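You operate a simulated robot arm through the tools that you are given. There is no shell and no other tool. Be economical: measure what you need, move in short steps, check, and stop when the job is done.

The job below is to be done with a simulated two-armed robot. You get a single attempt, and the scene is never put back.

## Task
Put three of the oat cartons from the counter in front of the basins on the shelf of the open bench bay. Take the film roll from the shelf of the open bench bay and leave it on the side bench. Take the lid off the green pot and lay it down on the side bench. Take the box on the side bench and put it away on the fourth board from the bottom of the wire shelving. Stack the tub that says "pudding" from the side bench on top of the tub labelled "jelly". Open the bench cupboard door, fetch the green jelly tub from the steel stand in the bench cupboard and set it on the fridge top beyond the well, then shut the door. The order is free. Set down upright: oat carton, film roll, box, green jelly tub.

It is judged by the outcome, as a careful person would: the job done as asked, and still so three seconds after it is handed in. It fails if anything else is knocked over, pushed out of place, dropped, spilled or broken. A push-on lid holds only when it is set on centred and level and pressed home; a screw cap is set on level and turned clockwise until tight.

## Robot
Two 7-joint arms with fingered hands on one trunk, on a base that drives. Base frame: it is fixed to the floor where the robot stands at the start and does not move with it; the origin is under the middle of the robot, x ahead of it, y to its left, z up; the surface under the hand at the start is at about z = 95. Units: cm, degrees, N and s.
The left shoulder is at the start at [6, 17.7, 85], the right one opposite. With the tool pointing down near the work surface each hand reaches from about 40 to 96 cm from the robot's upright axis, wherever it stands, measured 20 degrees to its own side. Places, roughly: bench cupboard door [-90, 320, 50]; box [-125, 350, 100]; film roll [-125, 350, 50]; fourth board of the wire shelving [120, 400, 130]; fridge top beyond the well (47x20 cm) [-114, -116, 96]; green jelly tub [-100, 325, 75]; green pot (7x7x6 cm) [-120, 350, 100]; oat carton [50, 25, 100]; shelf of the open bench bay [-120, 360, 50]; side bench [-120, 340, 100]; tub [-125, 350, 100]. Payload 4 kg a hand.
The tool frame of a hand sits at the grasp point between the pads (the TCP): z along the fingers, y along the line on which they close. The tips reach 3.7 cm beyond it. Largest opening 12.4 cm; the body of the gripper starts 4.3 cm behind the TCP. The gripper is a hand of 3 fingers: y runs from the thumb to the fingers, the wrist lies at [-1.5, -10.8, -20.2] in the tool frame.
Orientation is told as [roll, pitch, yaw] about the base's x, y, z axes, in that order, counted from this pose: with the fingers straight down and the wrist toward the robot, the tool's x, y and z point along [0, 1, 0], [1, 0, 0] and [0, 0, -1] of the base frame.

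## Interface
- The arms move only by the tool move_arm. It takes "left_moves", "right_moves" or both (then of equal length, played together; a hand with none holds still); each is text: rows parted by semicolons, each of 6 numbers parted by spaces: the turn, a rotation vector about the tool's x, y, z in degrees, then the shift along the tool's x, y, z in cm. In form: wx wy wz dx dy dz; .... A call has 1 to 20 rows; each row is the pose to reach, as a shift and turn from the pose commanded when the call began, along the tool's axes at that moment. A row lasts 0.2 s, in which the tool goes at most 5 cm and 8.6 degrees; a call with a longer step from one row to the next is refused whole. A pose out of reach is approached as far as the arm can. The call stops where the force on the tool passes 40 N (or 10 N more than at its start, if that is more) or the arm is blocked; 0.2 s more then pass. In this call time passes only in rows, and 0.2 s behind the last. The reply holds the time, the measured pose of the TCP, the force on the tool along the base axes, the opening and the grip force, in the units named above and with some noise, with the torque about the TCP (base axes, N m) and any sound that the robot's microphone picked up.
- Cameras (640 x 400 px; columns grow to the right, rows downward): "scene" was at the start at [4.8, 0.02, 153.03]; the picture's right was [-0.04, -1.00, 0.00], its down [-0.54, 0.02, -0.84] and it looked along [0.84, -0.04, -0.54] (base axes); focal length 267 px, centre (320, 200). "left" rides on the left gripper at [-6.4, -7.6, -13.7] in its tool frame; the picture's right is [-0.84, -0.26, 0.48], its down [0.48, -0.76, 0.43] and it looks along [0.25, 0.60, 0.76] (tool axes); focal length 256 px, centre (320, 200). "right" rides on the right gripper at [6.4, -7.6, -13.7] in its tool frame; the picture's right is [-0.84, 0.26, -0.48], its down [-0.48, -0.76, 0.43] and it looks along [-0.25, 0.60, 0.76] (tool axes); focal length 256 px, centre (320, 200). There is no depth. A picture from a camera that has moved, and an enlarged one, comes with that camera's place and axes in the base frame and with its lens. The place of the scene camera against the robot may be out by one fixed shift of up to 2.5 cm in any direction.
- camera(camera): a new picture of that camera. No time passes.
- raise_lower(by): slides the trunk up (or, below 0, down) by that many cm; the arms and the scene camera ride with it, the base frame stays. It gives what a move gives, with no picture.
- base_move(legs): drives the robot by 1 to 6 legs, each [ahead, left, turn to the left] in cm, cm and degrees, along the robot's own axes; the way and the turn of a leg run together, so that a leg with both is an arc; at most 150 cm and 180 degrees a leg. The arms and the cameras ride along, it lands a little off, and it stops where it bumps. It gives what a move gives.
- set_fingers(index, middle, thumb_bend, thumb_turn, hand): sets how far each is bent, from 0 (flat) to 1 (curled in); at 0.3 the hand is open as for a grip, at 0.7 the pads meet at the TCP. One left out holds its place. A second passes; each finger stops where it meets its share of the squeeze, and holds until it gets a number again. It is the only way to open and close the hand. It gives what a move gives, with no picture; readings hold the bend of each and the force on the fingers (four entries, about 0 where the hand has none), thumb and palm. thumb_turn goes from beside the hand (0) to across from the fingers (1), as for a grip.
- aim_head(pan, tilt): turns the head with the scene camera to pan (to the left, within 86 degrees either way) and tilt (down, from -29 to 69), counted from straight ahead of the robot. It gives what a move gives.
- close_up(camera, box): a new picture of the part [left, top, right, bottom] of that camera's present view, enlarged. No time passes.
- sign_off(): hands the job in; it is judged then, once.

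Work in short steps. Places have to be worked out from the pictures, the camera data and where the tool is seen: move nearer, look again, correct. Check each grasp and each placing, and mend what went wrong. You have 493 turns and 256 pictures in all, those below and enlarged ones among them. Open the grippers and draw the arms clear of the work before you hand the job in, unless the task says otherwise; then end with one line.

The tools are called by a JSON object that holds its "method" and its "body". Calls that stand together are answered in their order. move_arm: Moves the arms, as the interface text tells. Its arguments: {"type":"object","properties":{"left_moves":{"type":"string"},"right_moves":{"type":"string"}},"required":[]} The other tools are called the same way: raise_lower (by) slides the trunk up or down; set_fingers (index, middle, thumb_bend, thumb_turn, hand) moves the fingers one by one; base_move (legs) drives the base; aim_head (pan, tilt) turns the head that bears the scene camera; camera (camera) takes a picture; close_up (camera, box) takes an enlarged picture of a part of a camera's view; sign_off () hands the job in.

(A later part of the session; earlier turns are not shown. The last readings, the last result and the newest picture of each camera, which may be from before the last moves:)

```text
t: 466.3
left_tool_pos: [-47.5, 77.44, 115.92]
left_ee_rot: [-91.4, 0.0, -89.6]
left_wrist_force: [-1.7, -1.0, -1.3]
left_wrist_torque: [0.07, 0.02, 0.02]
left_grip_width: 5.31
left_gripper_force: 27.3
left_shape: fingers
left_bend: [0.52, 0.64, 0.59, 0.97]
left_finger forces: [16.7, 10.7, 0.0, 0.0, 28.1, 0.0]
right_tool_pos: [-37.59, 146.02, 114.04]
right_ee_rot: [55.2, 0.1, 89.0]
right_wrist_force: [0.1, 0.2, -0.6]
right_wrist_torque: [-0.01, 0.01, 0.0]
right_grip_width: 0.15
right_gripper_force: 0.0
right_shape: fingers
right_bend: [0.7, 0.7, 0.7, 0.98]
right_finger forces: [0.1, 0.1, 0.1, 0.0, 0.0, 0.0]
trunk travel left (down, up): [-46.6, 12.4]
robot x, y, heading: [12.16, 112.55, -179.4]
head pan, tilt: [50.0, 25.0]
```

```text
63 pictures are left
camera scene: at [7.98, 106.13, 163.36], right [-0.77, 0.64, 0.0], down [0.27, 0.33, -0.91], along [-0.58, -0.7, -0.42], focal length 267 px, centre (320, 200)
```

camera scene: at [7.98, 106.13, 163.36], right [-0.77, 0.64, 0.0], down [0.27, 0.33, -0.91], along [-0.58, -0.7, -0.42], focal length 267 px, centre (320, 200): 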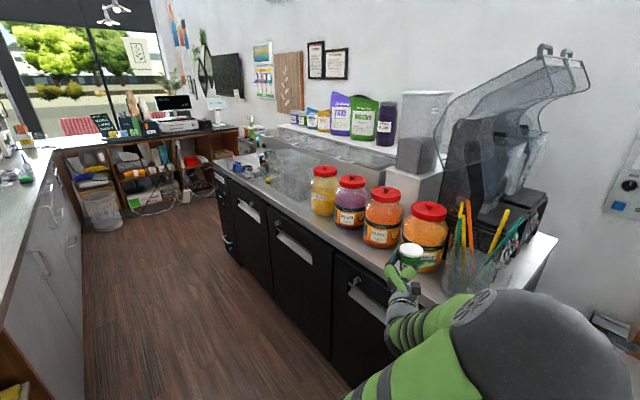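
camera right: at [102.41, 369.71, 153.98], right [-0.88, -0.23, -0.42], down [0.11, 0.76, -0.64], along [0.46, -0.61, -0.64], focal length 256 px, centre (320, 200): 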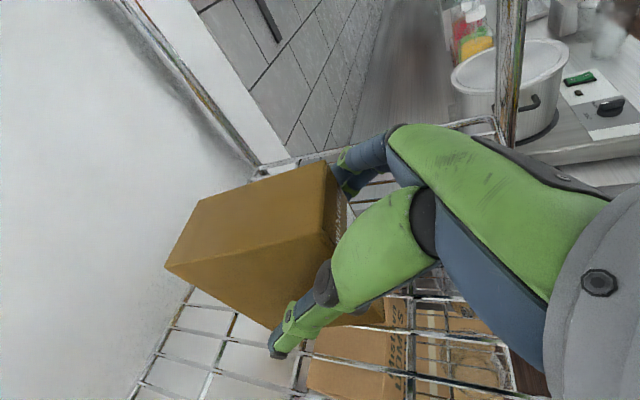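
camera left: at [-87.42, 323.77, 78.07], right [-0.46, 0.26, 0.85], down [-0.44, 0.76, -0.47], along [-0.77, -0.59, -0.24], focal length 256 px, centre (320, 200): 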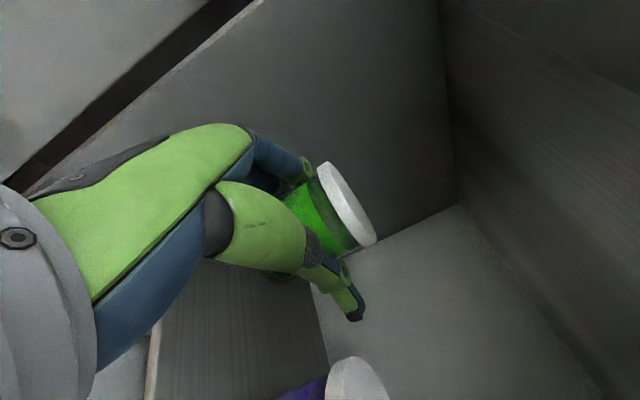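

The prep fridge runs along the aisle; its far end beyond the glass-covered well is at y≈-116. I continue sliding that way.

{"method": "base_move", "body": {"legs": [[4, 90, 0], [0, 80, 0]]}}

{"method": "aim_head", "body": {"pan": 25, "tilt": 35}}

{"method": "camera", "body": {"camera": "scene"}}

```text
t: 475.0
left_tool_pos: [-50.01, -94.78, 115.77]
left_ee_rot: [-91.4, -0.1, -88.9]
left_wrist_force: [0.0, 0.1, -1.6]
left_wrist_torque: [0.01, 0.03, -0.02]
left_grip_width: 5.3
left_gripper_force: 27.5
left_shape: fingers
left_bend: [0.52, 0.64, 0.59, 0.97]
left_finger forces: [16.6, 10.8, 0.0, 0.0, 28.0, 0.0]
right_tool_pos: [-40.92, -25.9, 114.12]
right_ee_rot: [55.2, 0.0, 89.7]
right_wrist_force: [-0.2, -0.3, -0.2]
right_wrist_torque: [-0.02, 0.04, -0.03]
right_grip_width: 0.12
right_gripper_force: 0.0
right_shape: fingers
right_bend: [0.7, 0.7, 0.7, 0.98]
right_finger forces: [0.0, 0.1, 0.0, 0.1, 0.0, 0.0]
trunk travel left (down, up): [-46.6, 12.4]
robot x, y, heading: [9.14, -58.51, -178.4]
head pan, tilt: [50.0, 25.0]
```

```text
t: 475.9
left_tool_pos: [-49.99, -94.71, 115.95]
left_ee_rot: [-91.4, -0.1, -88.9]
left_wrist_force: [0.6, -0.1, -1.9]
left_wrist_torque: [0.01, 0.0, 0.0]
left_grip_width: 5.28
left_gripper_force: 27.4
left_shape: fingers
left_bend: [0.52, 0.64, 0.59, 0.97]
left_finger forces: [16.7, 10.7, 0.0, 0.0, 28.0, 0.1]
right_tool_pos: [-41.02, -25.87, 114.05]
right_ee_rot: [55.2, 0.1, 89.8]
right_wrist_force: [0.2, 0.2, 1.0]
right_wrist_torque: [0.03, 0.03, 0.01]
right_grip_width: 0.13
right_gripper_force: 0.0
right_shape: fingers
right_bend: [0.7, 0.7, 0.7, 0.98]
right_finger forces: [0.1, 0.1, 0.0, 0.0, 0.1, 0.0]
trunk travel left (down, up): [-46.6, 12.4]
robot x, y, heading: [9.3, -58.35, -178.6]
head pan, tilt: [25.0, 35.0]
```

```text
62 pictures are left
camera scene: at [3.04, -61.88, 161.79], right [-0.44, 0.9, 0.0], down [0.51, 0.25, -0.82], along [-0.73, -0.36, -0.57], focal length 267 px, centre (320, 200)
```

scene: 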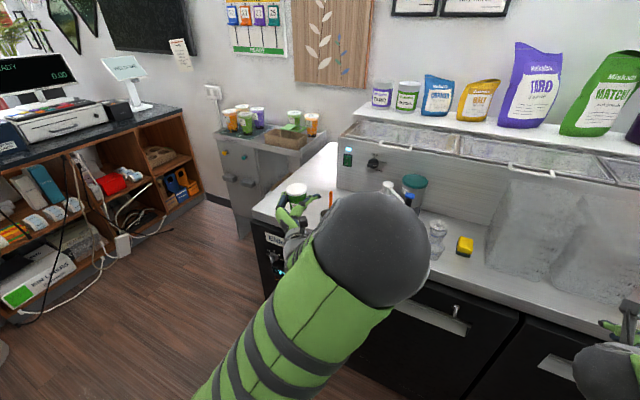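

The strip beyond the well is x≈-137…-90, y≈-125…-101, and it is empty. I check the tub's attitude in the hand.

{"method": "camera", "body": {"camera": "left"}}

{"method": "close_up", "body": {"camera": "scene", "box": [240, 110, 440, 270]}}

```text
61 pictures are left
camera left: at [-36.31, -86.98, 121.93], right [-0.47, 0.25, 0.85], down [-0.46, 0.75, -0.47], along [-0.75, -0.61, -0.24], focal length 256 px, centre (320, 200)
```

left: 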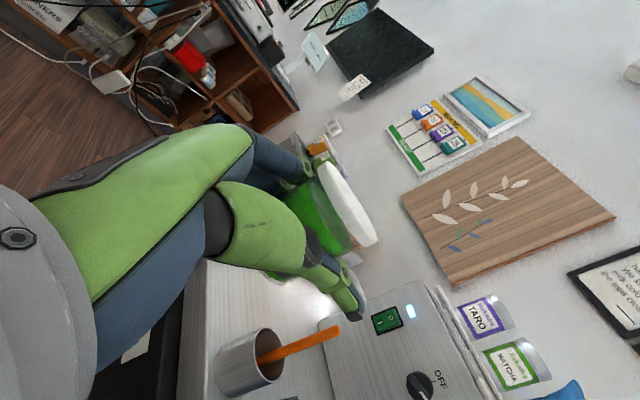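

```text
2.50 times, centred on (340, 190) of scene
camera zoom: at [3.04, -61.88, 161.79], right [-0.44, 0.9, 0.0], down [0.51, 0.25, -0.82], along [-0.73, -0.36, -0.57], focal length 667 px, centre (270, 225)
```

zoom: 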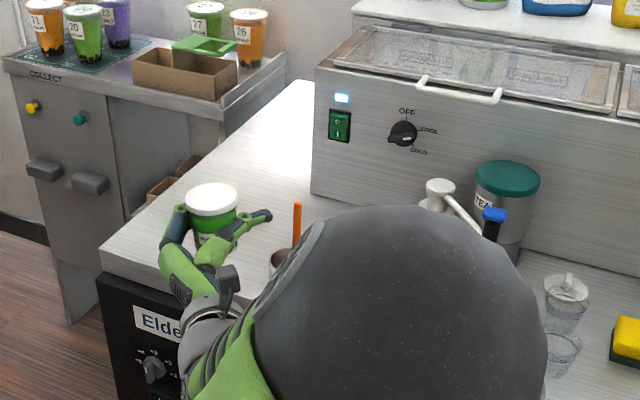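

The strip lies between the fridge's left edge (y≈-122) and the well (y≈-99.6). I slide so the hand is at y≈-111, yaw it 25° (wrist clear of the well) with 10° pitch, then drive ahead.

{"method": "base_move", "body": {"legs": [[0, 16.3, 0]]}}

{"method": "move_arm", "body": {"left_moves": "6 0 0 0 0 0;12 0 0 0 0 0;18 0 0 0 0 0;25 0 0 0 0 0"}}

{"method": "move_arm", "body": {"left_moves": "0 5 0 0 0 0;0 10 0 0 0 0"}}

{"method": "base_move", "body": {"legs": [[28, 0, 0]]}}

{"method": "camera", "body": {"camera": "scene"}}

```text
t: 477.3
left_tool_pos: [-49.39, -111.67, 115.83]
left_ee_rot: [-91.3, 0.0, -88.8]
left_wrist_force: [0.5, 0.3, -1.3]
left_wrist_torque: [0.02, 0.0, -0.01]
left_grip_width: 5.3
left_gripper_force: 27.7
left_shape: fingers
left_bend: [0.52, 0.64, 0.59, 0.97]
left_finger forces: [16.7, 10.9, 0.1, 0.0, 28.1, 0.0]
right_tool_pos: [-40.67, -42.74, 114.01]
right_ee_rot: [55.3, 0.0, 89.9]
right_wrist_force: [-0.2, 0.1, -0.1]
right_wrist_torque: [-0.06, 0.0, -0.02]
right_grip_width: 0.13
right_gripper_force: 0.1
right_shape: fingers
right_bend: [0.7, 0.7, 0.7, 0.98]
right_finger forces: [0.1, 0.1, 0.0, 0.0, 0.1, 0.0]
trunk travel left (down, up): [-46.6, 12.4]
robot x, y, heading: [9.65, -74.99, -178.5]
head pan, tilt: [25.0, 35.0]
```

```text
t: 478.3
left_tool_pos: [-49.31, -111.42, 115.96]
left_ee_rot: [-91.2, -0.7, -113.9]
left_wrist_force: [-0.9, -0.9, -1.1]
left_wrist_torque: [0.01, -0.01, -0.01]
left_grip_width: 5.31
left_gripper_force: 27.6
left_shape: fingers
left_bend: [0.52, 0.64, 0.59, 0.97]
left_finger forces: [16.3, 10.7, 0.0, 0.0, 27.7, 0.0]
right_tool_pos: [-40.67, -42.69, 113.97]
right_ee_rot: [55.2, 0.2, 90.0]
right_wrist_force: [0.1, 0.3, -0.3]
right_wrist_torque: [0.02, 0.02, 0.02]
right_grip_width: 0.12
right_gripper_force: 0.0
right_shape: fingers
right_bend: [0.7, 0.7, 0.7, 0.98]
right_finger forces: [0.1, 0.1, 0.1, 0.0, 0.0, 0.1]
trunk travel left (down, up): [-46.6, 12.4]
robot x, y, heading: [9.49, -75.08, -178.6]
head pan, tilt: [25.0, 35.0]
```

```text
t: 478.9
left_tool_pos: [-49.3, -111.65, 115.88]
left_ee_rot: [-81.0, -0.6, -113.7]
left_wrist_force: [-0.2, 0.3, -1.6]
left_wrist_torque: [0.04, -0.03, 0.04]
left_grip_width: 5.27
left_gripper_force: 27.2
left_shape: fingers
left_bend: [0.52, 0.64, 0.59, 0.97]
left_finger forces: [16.4, 10.7, 0.0, 0.0, 27.5, 0.0]
right_tool_pos: [-40.6, -42.75, 114.01]
right_ee_rot: [55.3, 0.1, 89.8]
right_wrist_force: [-0.5, 0.4, -0.3]
right_wrist_torque: [0.01, 0.0, -0.03]
right_grip_width: 0.09
right_gripper_force: 0.0
right_shape: fingers
right_bend: [0.7, 0.7, 0.7, 0.98]
right_finger forces: [0.0, 0.0, 0.1, 0.0, 0.1, 0.0]
trunk travel left (down, up): [-46.6, 12.4]
robot x, y, heading: [9.43, -75.01, -178.5]
head pan, tilt: [25.0, 35.0]
```

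```text
t: 481.0
left_tool_pos: [-78.16, -112.27, 115.92]
left_ee_rot: [-81.1, -0.6, -114.0]
left_wrist_force: [0.5, 0.7, -2.1]
left_wrist_torque: [0.04, -0.02, 0.01]
left_grip_width: 5.31
left_gripper_force: 27.0
left_shape: fingers
left_bend: [0.52, 0.64, 0.59, 0.97]
left_finger forces: [16.3, 10.7, 0.1, 0.0, 27.4, 0.1]
right_tool_pos: [-68.84, -43.44, 113.78]
right_ee_rot: [54.7, 0.2, 89.6]
right_wrist_force: [12.2, -6.1, 4.3]
right_wrist_torque: [0.05, 0.06, -0.14]
right_grip_width: 0.02
right_gripper_force: 8.2
right_shape: fingers
right_bend: [0.71, 0.7, 0.69, 0.97]
right_finger forces: [17.1, 0.0, 0.1, 0.0, 0.0, 0.0]
trunk travel left (down, up): [-46.6, 12.4]
robot x, y, heading: [-19.33, -75.66, -178.7]
head pan, tilt: [25.0, 35.0]
stopped in leg 1: the force on the tool passed its limit at 43 N (the readings are from after the stop); the commanded pose is now the measured one
```

```text
59 pictures are left
camera scene: at [-25.16, -79.32, 161.79], right [-0.44, 0.9, 0.0], down [0.51, 0.25, -0.82], along [-0.73, -0.36, -0.57], focal length 267 px, centre (320, 200)
```

scene: 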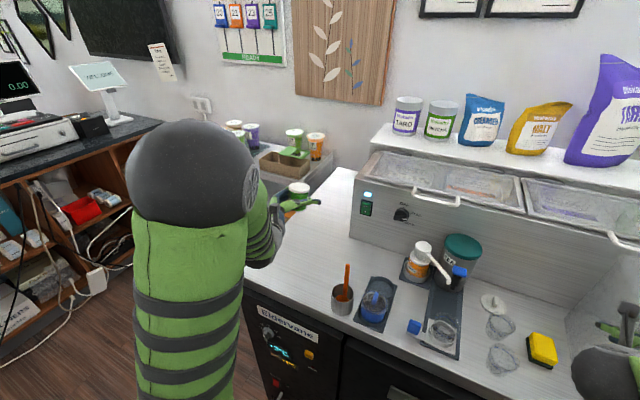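

The right fist bumped a clear bin on the fridge. I back off 4 cm, lift the right hand, and check the bin.

{"method": "base_move", "body": {"legs": [[-4, 0, 0]]}}

{"method": "move_arm", "body": {"right_moves": "0 0 0 3.3 0 -2.3;0 0 0 6.6 0 -4.6;0 0 0 9.9 0 -6.9;0 0 0 13.2 0 -9.2;0 0 0 16.4 0 -11.4;0 0 0 19 0 -13.5"}}

{"method": "aim_head", "body": {"pan": -10, "tilt": 35}}

{"method": "camera", "body": {"camera": "scene"}}

```text
t: 481.9
left_tool_pos: [-74.32, -111.91, 115.93]
left_ee_rot: [-81.2, -0.6, -114.0]
left_wrist_force: [0.7, 0.2, -0.4]
left_wrist_torque: [0.0, -0.04, 0.01]
left_grip_width: 5.3
left_gripper_force: 27.4
left_shape: fingers
left_bend: [0.52, 0.64, 0.59, 0.97]
left_finger forces: [16.3, 10.7, 0.0, 0.0, 27.5, 0.1]
right_tool_pos: [-64.99, -43.03, 113.69]
right_ee_rot: [54.8, 0.1, 89.6]
right_wrist_force: [1.1, 0.0, -0.1]
right_wrist_torque: [0.0, -0.04, 0.03]
right_grip_width: 0.09
right_gripper_force: 0.2
right_shape: fingers
right_bend: [0.7, 0.7, 0.7, 0.97]
right_finger forces: [0.0, 0.0, 0.0, 0.0, 0.0, 0.0]
trunk travel left (down, up): [-46.6, 12.4]
robot x, y, heading: [-15.55, -75.74, -179.1]
head pan, tilt: [25.0, 35.0]
```

```text
t: 483.3
left_tool_pos: [-74.51, -111.95, 115.84]
left_ee_rot: [-81.2, -0.5, -114.1]
left_wrist_force: [0.6, 0.0, -1.1]
left_wrist_torque: [0.01, 0.0, -0.02]
left_grip_width: 5.27
left_gripper_force: 27.2
left_shape: fingers
left_bend: [0.52, 0.64, 0.59, 0.97]
left_finger forces: [16.2, 10.6, 0.0, 0.0, 27.5, 0.0]
right_tool_pos: [-65.2, -43.08, 137.26]
right_ee_rot: [54.8, 0.2, 89.5]
right_wrist_force: [0.4, -0.9, 0.1]
right_wrist_torque: [0.0, -0.01, -0.03]
right_grip_width: 0.11
right_gripper_force: 0.1
right_shape: fingers
right_bend: [0.7, 0.7, 0.7, 0.97]
right_finger forces: [0.0, 0.0, 0.1, 0.1, 0.1, 0.0]
trunk travel left (down, up): [-46.6, 12.4]
robot x, y, heading: [-15.51, -75.56, -178.7]
head pan, tilt: [25.0, 35.0]
```

```text
t: 484.3
left_tool_pos: [-74.33, -111.87, 115.88]
left_ee_rot: [-81.2, -0.6, -114.0]
left_wrist_force: [-0.3, 0.2, -1.6]
left_wrist_torque: [0.03, -0.01, -0.01]
left_grip_width: 5.29
left_gripper_force: 27.3
left_shape: fingers
left_bend: [0.52, 0.64, 0.59, 0.97]
left_finger forces: [16.4, 10.7, 0.0, 0.0, 27.5, 0.1]
right_tool_pos: [-65.28, -43.24, 137.16]
right_ee_rot: [54.8, 0.1, 89.6]
right_wrist_force: [0.2, 0.2, -1.0]
right_wrist_torque: [-0.04, 0.0, 0.01]
right_grip_width: 0.13
right_gripper_force: 0.0
right_shape: fingers
right_bend: [0.7, 0.7, 0.7, 0.97]
right_finger forces: [0.0, 0.1, 0.0, 0.1, 0.0, 0.0]
trunk travel left (down, up): [-46.6, 12.4]
robot x, y, heading: [-15.2, -75.96, -178.7]
head pan, tilt: [-10.0, 35.0]
```

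```text
58 pictures are left
camera scene: at [-22.22, -73.9, 161.78], right [0.15, 0.99, 0.0], down [0.57, -0.09, -0.82], along [-0.81, 0.12, -0.57], focal length 267 px, centre (320, 200)
```

scene: 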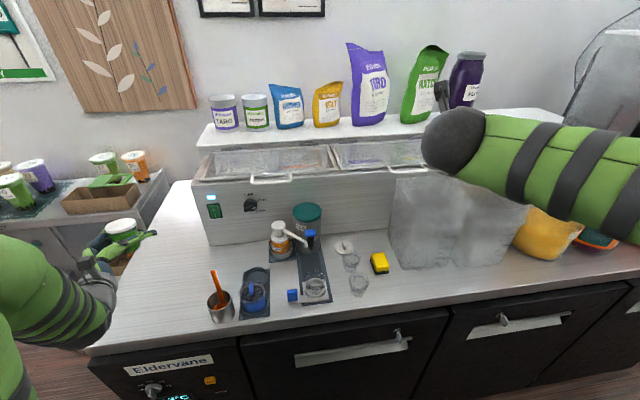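

The bin stands as before against the well. The right hand is now well above it. I drive 5 cm ahead and extend the left arm over the strip.

{"method": "base_move", "body": {"legs": [[5, 0, 0]]}}

{"method": "move_arm", "body": {"left_moves": "0 0 0 -0.6 1.8 3.9;0 0 0 -1.2 3.5 7.8;0 0 0 -1.9 5.3 11.7;0 0 0 -2.5 7.1 15.6;0 0 0 -3.1 8.8 19.5;0 0 0 -3.7 10.6 23.4"}}

{"method": "aim_head", "body": {"pan": 20, "tilt": 38}}

{"method": "camera", "body": {"camera": "scene"}}

```text
t: 485.2
left_tool_pos: [-79.56, -111.91, 115.72]
left_ee_rot: [-81.2, -0.6, -114.0]
left_wrist_force: [-0.9, 0.4, -1.5]
left_wrist_torque: [0.02, 0.03, 0.01]
left_grip_width: 5.28
left_gripper_force: 27.3
left_shape: fingers
left_bend: [0.52, 0.64, 0.59, 0.97]
left_finger forces: [16.3, 10.6, 0.0, 0.1, 27.5, 0.0]
right_tool_pos: [-70.52, -43.33, 137.17]
right_ee_rot: [54.7, 0.0, 89.6]
right_wrist_force: [-0.1, 0.5, -0.5]
right_wrist_torque: [0.02, -0.03, 0.0]
right_grip_width: 0.14
right_gripper_force: 0.0
right_shape: fingers
right_bend: [0.7, 0.7, 0.7, 0.97]
right_finger forces: [0.0, 0.0, 0.0, 0.0, 0.0, 0.1]
trunk travel left (down, up): [-46.6, 12.4]
robot x, y, heading: [-20.07, -75.72, -179.0]
head pan, tilt: [-10.0, 35.0]
```

```text
t: 486.6
left_tool_pos: [-100.22, -106.75, 118.03]
left_ee_rot: [-81.1, -0.7, -114.0]
left_wrist_force: [-0.3, -0.1, -0.9]
left_wrist_torque: [0.02, -0.01, 0.03]
left_grip_width: 5.21
left_gripper_force: 28.8
left_shape: fingers
left_bend: [0.52, 0.64, 0.59, 0.97]
left_finger forces: [16.6, 11.7, 0.0, 0.1, 29.2, 0.0]
left hand out of reach, approached as far as the arm can: row 3, 4, 5, 6
right_tool_pos: [-70.47, -43.07, 137.11]
right_ee_rot: [54.7, 0.2, 89.6]
right_wrist_force: [0.6, 0.7, -0.3]
right_wrist_torque: [-0.02, -0.02, -0.01]
right_grip_width: 0.13
right_gripper_force: 0.2
right_shape: fingers
right_bend: [0.7, 0.7, 0.7, 0.97]
right_finger forces: [0.0, 0.0, 0.0, 0.0, 0.0, 0.0]
trunk travel left (down, up): [-46.6, 12.4]
robot x, y, heading: [-20.37, -75.63, -178.7]
head pan, tilt: [-10.0, 35.0]
```

```text
t: 487.6
left_tool_pos: [-100.17, -106.91, 117.95]
left_ee_rot: [-81.2, -0.6, -113.9]
left_wrist_force: [-0.4, -0.4, -1.5]
left_wrist_torque: [0.01, -0.03, -0.02]
left_grip_width: 5.24
left_gripper_force: 28.7
left_shape: fingers
left_bend: [0.52, 0.64, 0.59, 0.97]
left_finger forces: [16.6, 11.8, 0.0, 0.0, 28.9, 0.1]
right_tool_pos: [-70.34, -43.18, 137.14]
right_ee_rot: [54.8, 0.1, 89.5]
right_wrist_force: [-0.6, 0.3, 0.1]
right_wrist_torque: [-0.02, 0.02, 0.02]
right_grip_width: 0.14
right_gripper_force: 0.1
right_shape: fingers
right_bend: [0.7, 0.7, 0.7, 0.97]
right_finger forces: [0.1, 0.0, 0.1, 0.0, 0.1, 0.1]
trunk travel left (down, up): [-46.6, 12.4]
robot x, y, heading: [-20.09, -75.84, -178.8]
head pan, tilt: [20.0, 38.0]
```

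```text
57 pictures are left
camera scene: at [-26.55, -78.46, 161.33], right [-0.36, 0.93, 0.0], down [0.57, 0.22, -0.79], along [-0.73, -0.28, -0.62], focal length 267 px, centre (320, 200)
```

scene: 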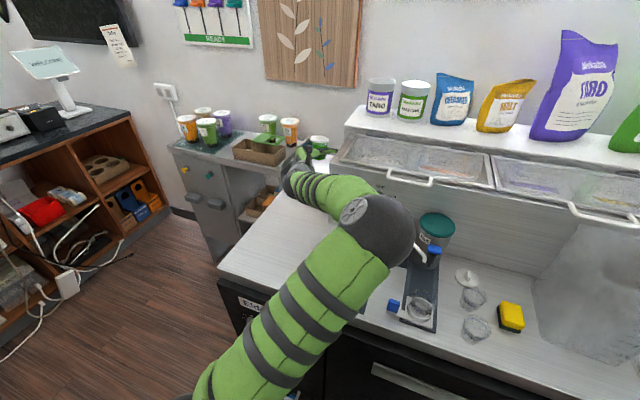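

Position is over the strip but ~4 cm close to the well; I slide left 4 cm and lower most of the way.

{"method": "base_move", "body": {"legs": [[0, 4.5, 0]]}}

{"method": "raise_lower", "body": {"by": -12}}

{"method": "camera", "body": {"camera": "left"}}

{"method": "close_up", "body": {"camera": "scene", "box": [220, 90, 440, 260]}}

```text
t: 488.5
left_tool_pos: [-100.02, -111.44, 117.88]
left_ee_rot: [-81.1, -0.6, -113.9]
left_wrist_force: [-0.4, -1.0, -1.9]
left_wrist_torque: [0.04, 0.0, 0.0]
left_grip_width: 5.21
left_gripper_force: 28.9
left_shape: fingers
left_bend: [0.52, 0.64, 0.59, 0.97]
left_finger forces: [16.6, 11.8, 0.0, 0.0, 29.0, 0.0]
right_tool_pos: [-70.19, -47.75, 137.29]
right_ee_rot: [54.7, 0.1, 89.6]
right_wrist_force: [-0.1, -0.1, -0.4]
right_wrist_torque: [0.01, -0.01, -0.05]
right_grip_width: 0.09
right_gripper_force: 0.0
right_shape: fingers
right_bend: [0.7, 0.7, 0.7, 0.97]
right_finger forces: [0.0, 0.0, 0.0, 0.0, 0.1, 0.0]
trunk travel left (down, up): [-46.6, 12.4]
robot x, y, heading: [-20.5, -80.44, -178.7]
head pan, tilt: [20.0, 38.0]
```

```text
t: 490.0
left_tool_pos: [-100.06, -111.3, 106.04]
left_ee_rot: [-81.3, -0.6, -114.0]
left_wrist_force: [-0.1, 1.0, -1.4]
left_wrist_torque: [0.02, 0.0, 0.02]
left_grip_width: 5.23
left_gripper_force: 29.2
left_shape: fingers
left_bend: [0.52, 0.64, 0.59, 0.97]
left_finger forces: [16.6, 11.7, 0.0, 0.0, 29.0, 0.0]
right_tool_pos: [-70.37, -47.56, 125.23]
right_ee_rot: [54.9, 0.1, 89.6]
right_wrist_force: [-0.5, -0.9, 0.5]
right_wrist_torque: [0.02, 0.02, 0.02]
right_grip_width: 0.11
right_gripper_force: 0.1
right_shape: fingers
right_bend: [0.7, 0.7, 0.7, 0.97]
right_finger forces: [0.0, 0.1, 0.0, 0.0, 0.1, 0.1]
trunk travel left (down, up): [-34.6, 24.4]
robot x, y, heading: [-20.52, -80.27, -178.7]
head pan, tilt: [20.0, 38.0]
```

```text
56 pictures are left
camera left: at [-85.47, -109.46, 114.3], right [-0.45, 0.49, 0.75], down [-0.02, 0.83, -0.55], along [-0.89, -0.26, -0.36], focal length 256 px, centre (320, 200)
```

left: 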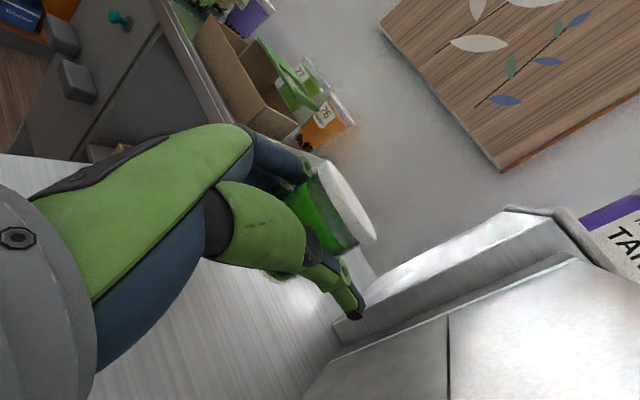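

```text
2.35 times, centred on (330, 175) of scene
camera zoom: at [-26.45, -82.84, 149.33], right [-0.36, 0.93, 0.0], down [0.57, 0.22, -0.79], along [-0.73, -0.29, -0.62], focal length 628 px, centre (296, 259)
```

zoom: 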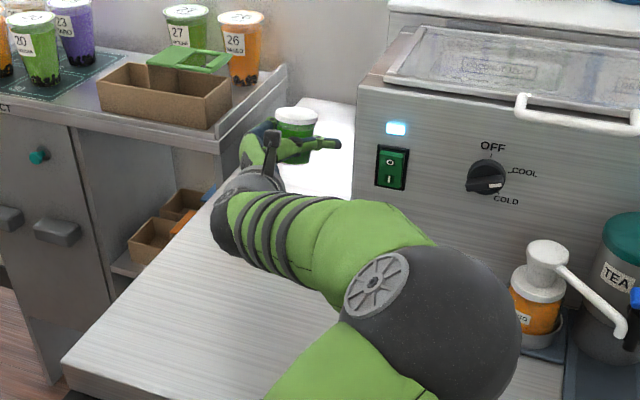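

Lowering here would bring the forearm onto the mug with the orange stick. I raise again, back off, turn the robot 20° right so the arm approaches from further left, and re-approach.

{"method": "raise_lower", "body": {"by": 14}}

{"method": "base_move", "body": {"legs": [[-31, 0, 0], [0, 0, -20], [0, 30, 0]]}}

{"method": "move_arm", "body": {"left_moves": "-7 0 0 0 0 0;-14 0 0 0 0 0;-20 0 0 0 0 0"}}

{"method": "camera", "body": {"camera": "scene"}}

```text
t: 491.6
left_tool_pos: [-100.02, -111.29, 119.95]
left_ee_rot: [-81.1, -0.6, -114.0]
left_wrist_force: [-0.5, -0.5, -0.8]
left_wrist_torque: [0.01, 0.01, -0.01]
left_grip_width: 5.24
left_gripper_force: 29.1
left_shape: fingers
left_bend: [0.52, 0.64, 0.59, 0.97]
left_finger forces: [16.6, 11.8, 0.1, 0.0, 29.0, 0.0]
right_tool_pos: [-70.15, -47.49, 139.18]
right_ee_rot: [54.7, 0.1, 89.4]
right_wrist_force: [-0.4, 0.1, -0.4]
right_wrist_torque: [-0.01, -0.02, 0.01]
right_grip_width: 0.14
right_gripper_force: 0.0
right_shape: fingers
right_bend: [0.7, 0.7, 0.7, 0.97]
right_finger forces: [0.0, 0.0, 0.0, 0.0, 0.0, 0.1]
trunk travel left (down, up): [-48.6, 10.4]
robot x, y, heading: [-20.35, -79.87, -178.8]
head pan, tilt: [20.0, 38.0]
```

```text
t: 496.4
left_tool_pos: [-83.79, -109.63, 119.95]
left_ee_rot: [-81.2, -0.6, -133.8]
left_wrist_force: [0.0, -0.2, -1.3]
left_wrist_torque: [0.01, 0.02, -0.02]
left_grip_width: 5.24
left_gripper_force: 28.0
left_shape: fingers
left_bend: [0.52, 0.64, 0.59, 0.97]
left_finger forces: [16.2, 11.4, 0.1, 0.0, 28.3, 0.1]
right_tool_pos: [-34.2, -59.68, 139.18]
right_ee_rot: [54.8, 0.1, 69.9]
right_wrist_force: [-1.2, 0.4, -0.2]
right_wrist_torque: [0.01, -0.02, -0.02]
right_grip_width: 0.11
right_gripper_force: 0.1
right_shape: fingers
right_bend: [0.7, 0.7, 0.7, 0.97]
right_finger forces: [0.0, 0.1, 0.0, 0.0, 0.0, 0.0]
trunk travel left (down, up): [-48.6, 10.4]
robot x, y, heading: [1.72, -107.11, 161.7]
head pan, tilt: [20.0, 38.0]
```

```text
t: 497.2
left_tool_pos: [-83.7, -109.53, 119.97]
left_ee_rot: [-81.9, -3.8, -113.9]
left_wrist_force: [1.0, 0.5, -1.8]
left_wrist_torque: [0.02, -0.03, 0.03]
left_grip_width: 5.21
left_gripper_force: 27.1
left_shape: fingers
left_bend: [0.52, 0.64, 0.59, 0.97]
left_finger forces: [15.7, 11.1, 0.0, 0.1, 27.5, 0.0]
right_tool_pos: [-34.19, -59.52, 139.2]
right_ee_rot: [54.6, 0.2, 69.9]
right_wrist_force: [0.1, 0.3, -0.2]
right_wrist_torque: [0.02, -0.02, 0.0]
right_grip_width: 0.12
right_gripper_force: 0.1
right_shape: fingers
right_bend: [0.7, 0.7, 0.7, 0.97]
right_finger forces: [0.0, 0.0, 0.0, 0.0, 0.0, 0.1]
trunk travel left (down, up): [-48.6, 10.4]
robot x, y, heading: [1.84, -107.11, 161.4]
head pan, tilt: [20.0, 38.0]
```

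```text
54 pictures are left
camera scene: at [-5.12, -107.93, 163.33], right [-0.03, 1.0, 0.0], down [0.62, 0.02, -0.79], along [-0.79, -0.02, -0.62], focal length 267 px, centre (320, 200)
```

scene: 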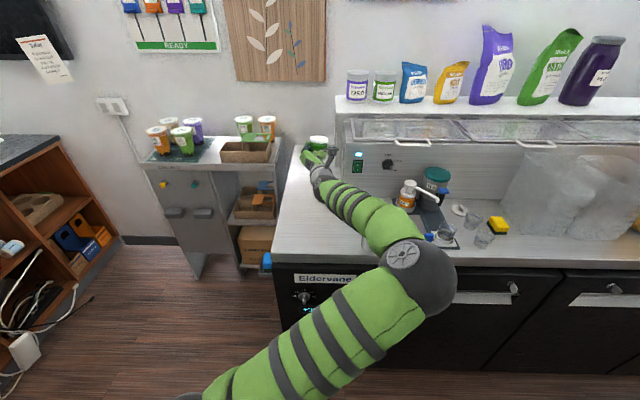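

The approach line now leaves more room; I move to TCP ≈(-98, -115), keeping the forearm clear of the mug.

{"method": "base_move", "body": {"legs": [[11.8, 9.7, 0]]}}

{"method": "raise_lower", "body": {"by": -12}}

{"method": "camera", "body": {"camera": "scene"}}

```text
t: 498.6
left_tool_pos: [-98.19, -115.37, 119.87]
left_ee_rot: [-81.8, -3.6, -113.7]
left_wrist_force: [0.4, 0.1, -1.8]
left_wrist_torque: [0.05, -0.02, 0.01]
left_grip_width: 5.2
left_gripper_force: 27.4
left_shape: fingers
left_bend: [0.52, 0.64, 0.59, 0.97]
left_finger forces: [15.7, 11.2, 0.0, 0.1, 27.3, 0.0]
right_tool_pos: [-48.83, -65.31, 139.22]
right_ee_rot: [54.8, 0.1, 70.0]
right_wrist_force: [-1.0, -0.6, 0.4]
right_wrist_torque: [0.02, 0.01, -0.01]
right_grip_width: 0.11
right_gripper_force: 0.0
right_shape: fingers
right_bend: [0.7, 0.7, 0.7, 0.97]
right_finger forces: [0.1, 0.0, 0.1, 0.1, 0.1, 0.0]
trunk travel left (down, up): [-48.6, 10.4]
robot x, y, heading: [-12.53, -113.09, 161.6]
head pan, tilt: [20.0, 38.0]
```

```text
t: 500.1
left_tool_pos: [-98.16, -115.43, 107.98]
left_ee_rot: [-81.9, -3.6, -113.8]
left_wrist_force: [0.4, -0.3, -0.6]
left_wrist_torque: [0.0, 0.01, -0.01]
left_grip_width: 5.2
left_gripper_force: 27.7
left_shape: fingers
left_bend: [0.52, 0.64, 0.59, 0.97]
left_finger forces: [15.7, 11.2, 0.1, 0.1, 27.5, 0.0]
right_tool_pos: [-48.74, -65.37, 127.13]
right_ee_rot: [54.8, 0.0, 70.0]
right_wrist_force: [0.2, 0.4, -0.7]
right_wrist_torque: [0.0, -0.01, -0.02]
right_grip_width: 0.13
right_gripper_force: 0.1
right_shape: fingers
right_bend: [0.7, 0.7, 0.7, 0.97]
right_finger forces: [0.0, 0.0, 0.0, 0.0, 0.0, 0.1]
trunk travel left (down, up): [-36.6, 22.4]
robot x, y, heading: [-12.59, -113.01, 161.3]
head pan, tilt: [20.0, 38.0]
```

```text
53 pictures are left
camera scene: at [-19.5, -113.56, 151.33], right [-0.03, 1.0, 0.0], down [0.62, 0.02, -0.79], along [-0.79, -0.02, -0.62], focal length 267 px, centre (320, 200)
```

scene: 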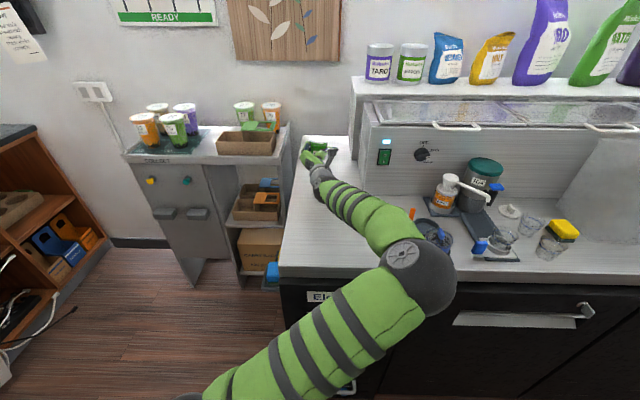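

The forearm clears the mug by ~3 cm. I lower with the arm (not the trunk) so the elbow stays higher.

{"method": "move_arm", "body": {"left_moves": "0 0 0 1.5 0 0.2;0 0 0 3 0 0.5;0 0 0 4.9 0 0.8"}}

{"method": "move_arm", "body": {"left_moves": "0 0 0 0.5 0 0.1;0 0 0 1 0 0.15;0 0 0 1.5 0 0.2"}}

{"method": "camera", "body": {"camera": "scene"}}

```text
t: 500.9
left_tool_pos: [-98.28, -115.66, 103.0]
left_ee_rot: [-81.8, -3.6, -113.8]
left_wrist_force: [1.0, -0.1, -0.8]
left_wrist_torque: [0.04, 0.0, 0.02]
left_grip_width: 5.2
left_gripper_force: 27.8
left_shape: fingers
left_bend: [0.52, 0.64, 0.59, 0.97]
left_finger forces: [15.7, 11.2, 0.0, 0.1, 27.4, 0.0]
right_tool_pos: [-48.65, -65.29, 127.2]
right_ee_rot: [54.7, 0.1, 70.0]
right_wrist_force: [0.4, 0.2, -0.1]
right_wrist_torque: [-0.01, 0.0, -0.01]
right_grip_width: 0.12
right_gripper_force: 0.0
right_shape: fingers
right_bend: [0.7, 0.7, 0.7, 0.97]
right_finger forces: [0.0, 0.0, 0.0, 0.0, 0.1, 0.0]
trunk travel left (down, up): [-36.6, 22.4]
robot x, y, heading: [-12.74, -112.85, 161.4]
head pan, tilt: [20.0, 38.0]
```

```text
t: 501.7
left_tool_pos: [-98.27, -115.79, 101.51]
left_ee_rot: [-81.8, -3.5, -113.8]
left_wrist_force: [-0.1, 0.3, -1.0]
left_wrist_torque: [0.01, -0.03, -0.03]
left_grip_width: 5.18
left_gripper_force: 27.2
left_shape: fingers
left_bend: [0.52, 0.64, 0.59, 0.97]
left_finger forces: [15.8, 11.2, 0.1, 0.1, 27.5, 0.0]
right_tool_pos: [-48.73, -65.35, 127.16]
right_ee_rot: [54.8, 0.1, 70.0]
right_wrist_force: [-0.6, 0.0, -0.1]
right_wrist_torque: [0.0, -0.04, 0.01]
right_grip_width: 0.1
right_gripper_force: 0.0
right_shape: fingers
right_bend: [0.7, 0.7, 0.7, 0.97]
right_finger forces: [0.0, 0.1, 0.0, 0.0, 0.0, 0.0]
trunk travel left (down, up): [-36.6, 22.4]
robot x, y, heading: [-12.47, -112.6, 161.3]
head pan, tilt: [20.0, 38.0]
```

```text
52 pictures are left
camera scene: at [-19.51, -113.56, 151.33], right [-0.03, 1.0, 0.0], down [0.62, 0.02, -0.79], along [-0.79, -0.02, -0.62], focal length 267 px, centre (320, 200)
```

scene: 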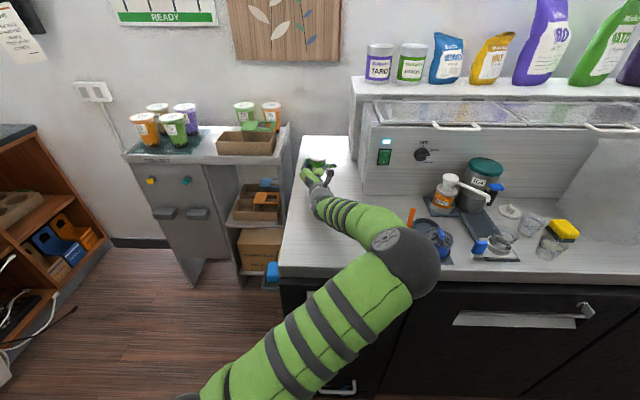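

Clear of everything. Lower in small steps until the tub touches.

{"method": "move_arm", "body": {"left_moves": "0 0 0 0.4 0 0;0 0 0 0.8 0 0.1;0 0 0 1.1 0 0.1"}}

{"method": "move_arm", "body": {"left_moves": "0 0 0 0.4 0 0;0 0 0 0.8 0 0.1"}}

```text
t: 502.5
left_tool_pos: [-98.24, -115.83, 100.4]
left_ee_rot: [-81.8, -3.6, -113.7]
left_wrist_force: [0.4, 0.3, -1.7]
left_wrist_torque: [-0.02, -0.01, 0.0]
left_grip_width: 5.22
left_gripper_force: 27.4
left_shape: fingers
left_bend: [0.52, 0.64, 0.59, 0.97]
left_finger forces: [15.7, 11.2, 0.1, 0.0, 27.5, 0.0]
right_tool_pos: [-48.69, -65.31, 127.26]
right_ee_rot: [54.8, 0.1, 70.0]
right_wrist_force: [-0.7, 0.2, -0.2]
right_wrist_torque: [0.02, -0.01, 0.0]
right_grip_width: 0.13
right_gripper_force: 0.0
right_shape: fingers
right_bend: [0.7, 0.7, 0.7, 0.97]
right_finger forces: [0.1, 0.0, 0.0, 0.0, 0.1, 0.1]
trunk travel left (down, up): [-36.6, 22.4]
robot x, y, heading: [-12.62, -112.74, 161.7]
head pan, tilt: [20.0, 38.0]
```

```text
t: 503.1
left_tool_pos: [-98.32, -115.74, 99.66]
left_ee_rot: [-81.8, -3.6, -113.6]
left_wrist_force: [0.1, 0.2, -2.1]
left_wrist_torque: [0.05, -0.01, 0.03]
left_grip_width: 5.2
left_gripper_force: 26.9
left_shape: fingers
left_bend: [0.52, 0.64, 0.59, 0.97]
left_finger forces: [15.7, 11.2, 0.0, 0.1, 27.4, 0.0]
right_tool_pos: [-48.72, -65.28, 127.1]
right_ee_rot: [54.7, 0.2, 70.0]
right_wrist_force: [-1.1, 0.4, -0.6]
right_wrist_torque: [0.0, 0.01, 0.0]
right_grip_width: 0.13
right_gripper_force: 0.0
right_shape: fingers
right_bend: [0.7, 0.7, 0.7, 0.97]
right_finger forces: [0.0, 0.0, 0.0, 0.0, 0.1, 0.0]
trunk travel left (down, up): [-36.6, 22.4]
robot x, y, heading: [-12.69, -113.03, 161.4]
head pan, tilt: [20.0, 38.0]
```

{"method": "move_arm", "body": {"left_moves": "0 0 0 0.4 0 0;0 0 0 0.8 0 0.1"}}

{"method": "move_arm", "body": {"left_moves": "0 0 0 0.4 0 0;0 0 0 0.8 0 0.1"}}

{"method": "camera", "body": {"camera": "left"}}

```text
t: 503.7
left_tool_pos: [-98.23, -115.83, 98.8]
left_ee_rot: [-81.8, -3.5, -113.7]
left_wrist_force: [0.0, -0.2, -2.8]
left_wrist_torque: [0.04, -0.03, 0.01]
left_grip_width: 5.22
left_gripper_force: 27.2
left_shape: fingers
left_bend: [0.52, 0.64, 0.59, 0.97]
left_finger forces: [15.7, 11.1, 0.0, 0.1, 27.4, 0.0]
right_tool_pos: [-48.68, -65.22, 127.22]
right_ee_rot: [54.8, 0.1, 70.1]
right_wrist_force: [0.3, -0.1, 0.9]
right_wrist_torque: [-0.06, -0.02, 0.0]
right_grip_width: 0.09
right_gripper_force: 0.0
right_shape: fingers
right_bend: [0.7, 0.7, 0.7, 0.97]
right_finger forces: [0.0, 0.0, 0.1, 0.1, 0.0, 0.0]
trunk travel left (down, up): [-36.6, 22.4]
robot x, y, heading: [-12.22, -112.53, 161.6]
head pan, tilt: [20.0, 38.0]
```

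```text
t: 504.3
left_tool_pos: [-98.26, -115.73, 98.63]
left_ee_rot: [-82.3, -3.9, -113.8]
left_wrist_force: [0.1, 0.4, -1.5]
left_wrist_torque: [0.04, 0.0, -0.02]
left_grip_width: 5.22
left_gripper_force: 27.4
left_shape: fingers
left_bend: [0.52, 0.64, 0.59, 0.97]
left_finger forces: [15.8, 11.2, 0.0, 0.0, 27.4, 0.1]
right_tool_pos: [-48.53, -65.27, 127.27]
right_ee_rot: [54.7, 0.2, 70.0]
right_wrist_force: [-0.3, 0.0, -0.7]
right_wrist_torque: [-0.01, -0.02, -0.01]
right_grip_width: 0.11
right_gripper_force: 0.0
right_shape: fingers
right_bend: [0.7, 0.7, 0.7, 0.97]
right_finger forces: [0.1, 0.0, 0.1, 0.0, 0.0, 0.1]
trunk travel left (down, up): [-36.6, 22.4]
robot x, y, heading: [-12.68, -112.96, 161.7]
head pan, tilt: [20.0, 38.0]
```

```text
51 pictures are left
camera left: at [-83.39, -113.55, 106.33], right [-0.42, 0.52, 0.75], down [-0.04, 0.81, -0.59], along [-0.91, -0.28, -0.31], focal length 256 px, centre (320, 200)
```

left: 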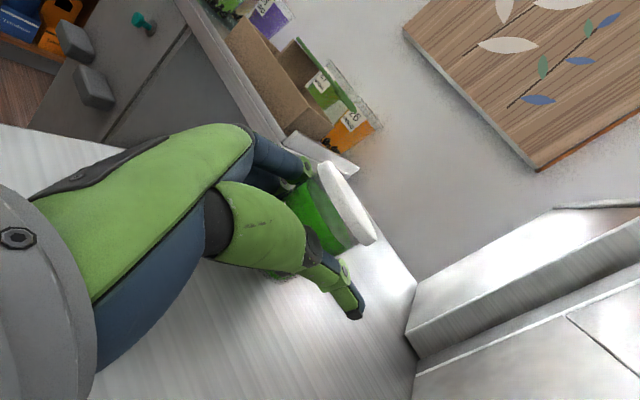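

Something of the arm (wrist) seems to touch before the tub does. I raise slightly, pitch the hand 12° more so the wrist lifts, then lower again.

{"method": "move_arm", "body": {"left_moves": "0 0 0 -1.2 0 0;0 6 0 -1.2 0 0;0 12 0 -1.2 0 0"}}

{"method": "move_arm", "body": {"left_moves": "0 0 0 0.7 0 0.3;0 0 0 1.4 0 0.5;0 0 0 2 0 0.7"}}

{"method": "move_arm", "body": {"left_moves": "0 0 0 0.5 0 0.2;0 0 0 0.9 0 0.3"}}

```text
t: 505.1
left_tool_pos: [-98.54, -115.88, 99.28]
left_ee_rot: [-69.7, -3.5, -113.7]
left_wrist_force: [0.3, 0.4, -1.3]
left_wrist_torque: [0.02, 0.03, -0.02]
left_grip_width: 5.21
left_gripper_force: 26.9
left_shape: fingers
left_bend: [0.52, 0.64, 0.59, 0.97]
left_finger forces: [15.6, 11.1, 0.0, 0.0, 27.3, 0.0]
right_tool_pos: [-48.79, -65.3, 127.27]
right_ee_rot: [54.8, 0.1, 70.0]
right_wrist_force: [-0.5, 0.6, 0.6]
right_wrist_torque: [-0.03, -0.01, 0.02]
right_grip_width: 0.12
right_gripper_force: 0.1
right_shape: fingers
right_bend: [0.7, 0.7, 0.7, 0.97]
right_finger forces: [0.0, 0.0, 0.0, 0.1, 0.0, 0.1]
trunk travel left (down, up): [-36.6, 22.4]
robot x, y, heading: [-12.31, -112.67, 161.5]
head pan, tilt: [20.0, 38.0]
```

```text
t: 505.9
left_tool_pos: [-98.39, -116.14, 97.43]
left_ee_rot: [-70.4, -3.6, -113.7]
left_wrist_force: [4.4, -1.6, 22.2]
left_wrist_torque: [-0.2, 0.46, 0.11]
left_grip_width: 5.11
left_gripper_force: 27.2
left_shape: fingers
left_bend: [0.52, 0.64, 0.6, 0.94]
left_finger forces: [14.8, 12.6, 0.0, 0.0, 26.7, 0.1]
right_tool_pos: [-48.49, -65.34, 127.25]
right_ee_rot: [54.8, 0.3, 70.0]
right_wrist_force: [0.2, -1.1, 0.2]
right_wrist_torque: [0.0, -0.01, 0.0]
right_grip_width: 0.13
right_gripper_force: 0.0
right_shape: fingers
right_bend: [0.7, 0.7, 0.7, 0.97]
right_finger forces: [0.0, 0.1, 0.1, 0.0, 0.1, 0.0]
trunk travel left (down, up): [-36.6, 22.4]
robot x, y, heading: [-12.49, -112.65, 161.8]
head pan, tilt: [20.0, 38.0]
```

```text
t: 506.4
left_tool_pos: [-98.63, -116.0, 97.28]
left_ee_rot: [-71.0, -3.9, -113.6]
left_wrist_force: [2.2, -0.5, 17.8]
left_wrist_torque: [-0.13, 0.43, -0.01]
left_grip_width: 5.12
left_gripper_force: 28.6
left_shape: fingers
left_bend: [0.52, 0.64, 0.6, 0.95]
left_finger forces: [15.8, 14.6, 0.0, 0.1, 27.6, 0.0]
right_tool_pos: [-48.53, -65.3, 127.22]
right_ee_rot: [54.8, 0.2, 70.0]
right_wrist_force: [-0.6, 0.0, -0.1]
right_wrist_torque: [-0.04, -0.03, -0.01]
right_grip_width: 0.13
right_gripper_force: 0.0
right_shape: fingers
right_bend: [0.7, 0.7, 0.7, 0.97]
right_finger forces: [0.0, 0.0, 0.0, 0.0, 0.1, 0.0]
trunk travel left (down, up): [-36.6, 22.4]
robot x, y, heading: [-12.38, -112.42, 161.5]
head pan, tilt: [20.0, 38.0]
stopped in row 2 (left hand): the force on the tool passed its limit at 41 N (the readings are from after the stop); the commanded pose is now the measured one
```

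The tub is in contact. I look at its attitude before releasing.

{"method": "camera", "body": {"camera": "left"}}

{"method": "close_up", "body": {"camera": "scene", "box": [270, 120, 370, 220]}}

```text
50 pictures are left
camera left: at [-85.31, -112.86, 107.29], right [-0.55, 0.57, 0.62], down [0.06, 0.76, -0.65], along [-0.84, -0.32, -0.45], focal length 256 px, centre (320, 200)
```

left: 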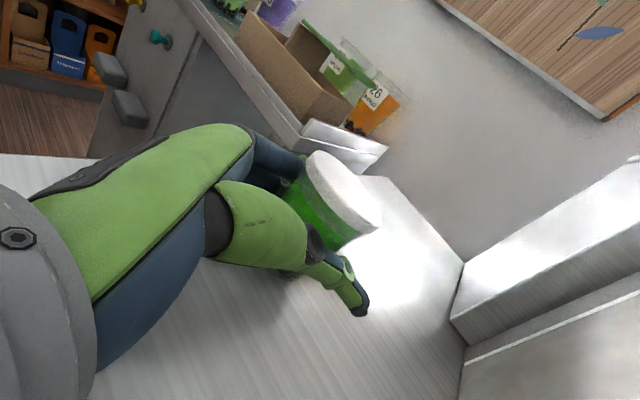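

```text
4.00 times, centred on (320, 170) of scene
camera zoom: at [-19.35, -113.55, 151.31], right [-0.03, 1.0, 0.0], down [0.61, 0.02, -0.79], along [-0.79, -0.02, -0.61], focal length 1067 px, centre (320, 320)
```

zoom: 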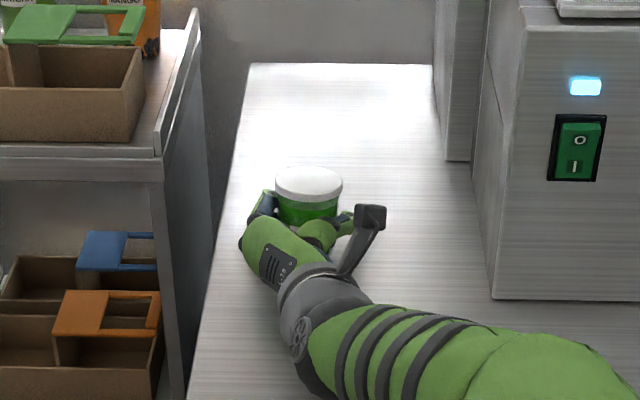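

The tub looks upright on the strip. Release in stages.

{"method": "set_fingers", "body": {"hand": "left", "index": 0.49, "middle": 0.6, "thumb_bend": 0.55}}

{"method": "set_fingers", "body": {"hand": "left", "index": 0.4, "middle": 0.42, "thumb_bend": 0.45}}

{"method": "close_up", "body": {"camera": "scene", "box": [270, 120, 370, 220]}}

```text
t: 507.4
left_tool_pos: [-98.46, -115.84, 97.08]
left_ee_rot: [-70.8, -3.9, -113.7]
left_wrist_force: [-2.8, 5.2, 21.3]
left_wrist_torque: [0.01, 0.89, -0.2]
left_grip_width: 5.59
left_gripper_force: 11.0
left_shape: fingers
left_bend: [0.49, 0.6, 0.55, 0.97]
left_finger forces: [0.0, 21.8, 0.1, 0.0, 0.2, 0.0]
right_tool_pos: [-48.64, -65.24, 127.29]
right_ee_rot: [54.8, 0.3, 70.0]
right_wrist_force: [-0.4, 0.8, -0.3]
right_wrist_torque: [0.02, -0.02, 0.02]
right_grip_width: 0.14
right_gripper_force: 0.2
right_shape: fingers
right_bend: [0.7, 0.7, 0.7, 0.97]
right_finger forces: [0.1, 0.0, 0.0, 0.0, 0.0, 0.1]
trunk travel left (down, up): [-36.6, 22.4]
robot x, y, heading: [-12.59, -112.83, 161.6]
head pan, tilt: [20.0, 38.0]
```

```text
t: 508.4
left_tool_pos: [-98.46, -115.98, 96.94]
left_ee_rot: [-70.5, -3.8, -113.7]
left_wrist_force: [3.4, 2.9, 9.3]
left_wrist_torque: [-0.21, 0.43, -0.06]
left_grip_width: 8.58
left_gripper_force: 5.0
left_shape: fingers
left_bend: [0.4, 0.44, 0.45, 0.97]
left_finger forces: [0.0, 9.8, 0.1, 0.0, 0.0, 0.0]
right_tool_pos: [-48.54, -65.24, 127.13]
right_ee_rot: [54.8, 0.3, 70.1]
right_wrist_force: [-0.3, 0.5, 0.2]
right_wrist_torque: [0.01, 0.02, 0.0]
right_grip_width: 0.11
right_gripper_force: 0.1
right_shape: fingers
right_bend: [0.7, 0.7, 0.7, 0.97]
right_finger forces: [0.0, 0.0, 0.0, 0.0, 0.0, 0.0]
trunk travel left (down, up): [-36.6, 22.4]
robot x, y, heading: [-12.22, -112.94, 161.9]
head pan, tilt: [20.0, 38.0]
```

```text
4.00 times, centred on (320, 170) of scene
camera zoom: at [-19.36, -113.53, 151.33], right [-0.03, 1.0, 0.0], down [0.61, 0.02, -0.79], along [-0.79, -0.02, -0.61], focal length 1067 px, centre (320, 320)
```

zoom: 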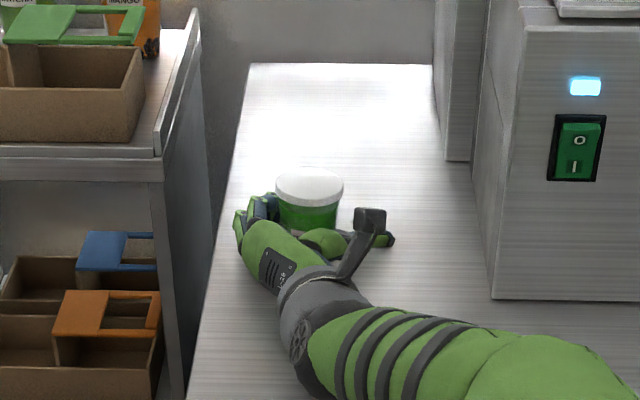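

The tub stands upright; the middle finger just touches the surface. I raise a bit, open fully, and withdraw along the hand axis.

{"method": "move_arm", "body": {"left_moves": "0 0 0 -0.6 0 0"}}

{"method": "set_fingers", "body": {"hand": "left", "index": 0.28, "middle": 0.28, "thumb_bend": 0.3}}

{"method": "move_arm", "body": {"left_moves": "0 0 0 0 0 -2;0 0 0 0 0 -5;0 0 0 -1 0 -8;0 0 0 -3 0 -11;0 0 0 -6 0 -13"}}

{"method": "close_up", "body": {"camera": "scene", "box": [270, 120, 370, 220]}}

```text
t: 508.8
left_tool_pos: [-98.71, -116.06, 97.32]
left_ee_rot: [-70.3, -3.7, -113.6]
left_wrist_force: [-0.3, 0.2, -0.7]
left_wrist_torque: [0.0, -0.02, -0.01]
left_grip_width: 8.56
left_gripper_force: 0.1
left_shape: fingers
left_bend: [0.4, 0.42, 0.45, 0.97]
left_finger forces: [0.1, 0.0, 0.0, 0.1, 0.0, 0.0]
right_tool_pos: [-48.69, -65.26, 127.2]
right_ee_rot: [54.7, 0.2, 69.9]
right_wrist_force: [-0.9, 0.1, 0.0]
right_wrist_torque: [-0.01, -0.03, -0.01]
right_grip_width: 0.13
right_gripper_force: 0.1
right_shape: fingers
right_bend: [0.7, 0.7, 0.7, 0.97]
right_finger forces: [0.0, 0.0, 0.0, 0.0, 0.0, 0.0]
trunk travel left (down, up): [-36.6, 22.4]
robot x, y, heading: [-12.31, -112.58, 161.9]
head pan, tilt: [20.0, 38.0]
```

```text
t: 509.8
left_tool_pos: [-98.73, -115.85, 97.61]
left_ee_rot: [-70.5, -3.8, -113.7]
left_wrist_force: [0.1, -0.4, -0.3]
left_wrist_torque: [-0.02, -0.02, -0.01]
left_grip_width: 12.68
left_gripper_force: 0.0
left_shape: fingers
left_bend: [0.28, 0.28, 0.3, 0.97]
left_finger forces: [0.0, 0.1, 0.1, 0.0, 0.0, 0.1]
right_tool_pos: [-48.67, -65.38, 127.25]
right_ee_rot: [54.7, 0.1, 69.9]
right_wrist_force: [-0.2, -0.5, 0.7]
right_wrist_torque: [-0.01, 0.01, -0.01]
right_grip_width: 0.09
right_gripper_force: 0.0
right_shape: fingers
right_bend: [0.7, 0.7, 0.7, 0.97]
right_finger forces: [0.0, 0.1, 0.1, 0.0, 0.1, 0.0]
trunk travel left (down, up): [-36.6, 22.4]
robot x, y, heading: [-12.6, -113.2, 161.7]
head pan, tilt: [20.0, 38.0]
```

```text
t: 511.0
left_tool_pos: [-89.07, -119.33, 107.31]
left_ee_rot: [-70.5, -3.8, -113.7]
left_wrist_force: [0.8, 0.3, 0.2]
left_wrist_torque: [0.01, 0.01, 0.03]
left_grip_width: 12.71
left_gripper_force: 0.1
left_shape: fingers
left_bend: [0.28, 0.28, 0.3, 0.98]
left_finger forces: [0.0, 0.0, 0.0, 0.0, 0.0, 0.0]
right_tool_pos: [-48.61, -65.29, 127.23]
right_ee_rot: [54.8, -0.1, 70.0]
right_wrist_force: [0.3, -0.1, 0.2]
right_wrist_torque: [-0.01, 0.02, 0.05]
right_grip_width: 0.14
right_gripper_force: 0.0
right_shape: fingers
right_bend: [0.7, 0.7, 0.7, 0.97]
right_finger forces: [0.1, 0.0, 0.1, 0.0, 0.0, 0.0]
trunk travel left (down, up): [-36.6, 22.4]
robot x, y, heading: [-12.66, -112.78, 161.3]
head pan, tilt: [20.0, 38.0]
```

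```text
4.00 times, centred on (320, 170) of scene
camera zoom: at [-19.46, -113.57, 151.32], right [-0.03, 1.0, 0.0], down [0.62, 0.02, -0.79], along [-0.79, -0.02, -0.62], focal length 1067 px, centre (320, 320)
```

zoom: 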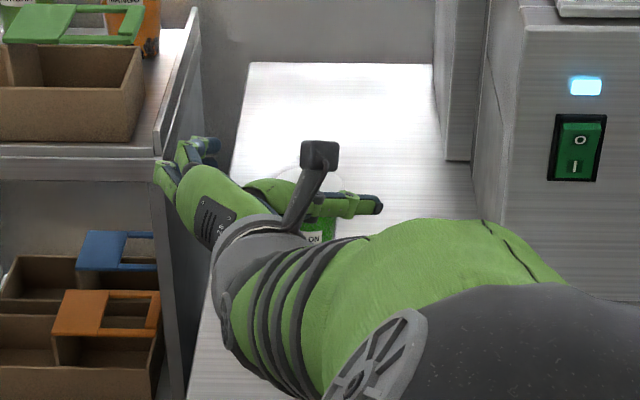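

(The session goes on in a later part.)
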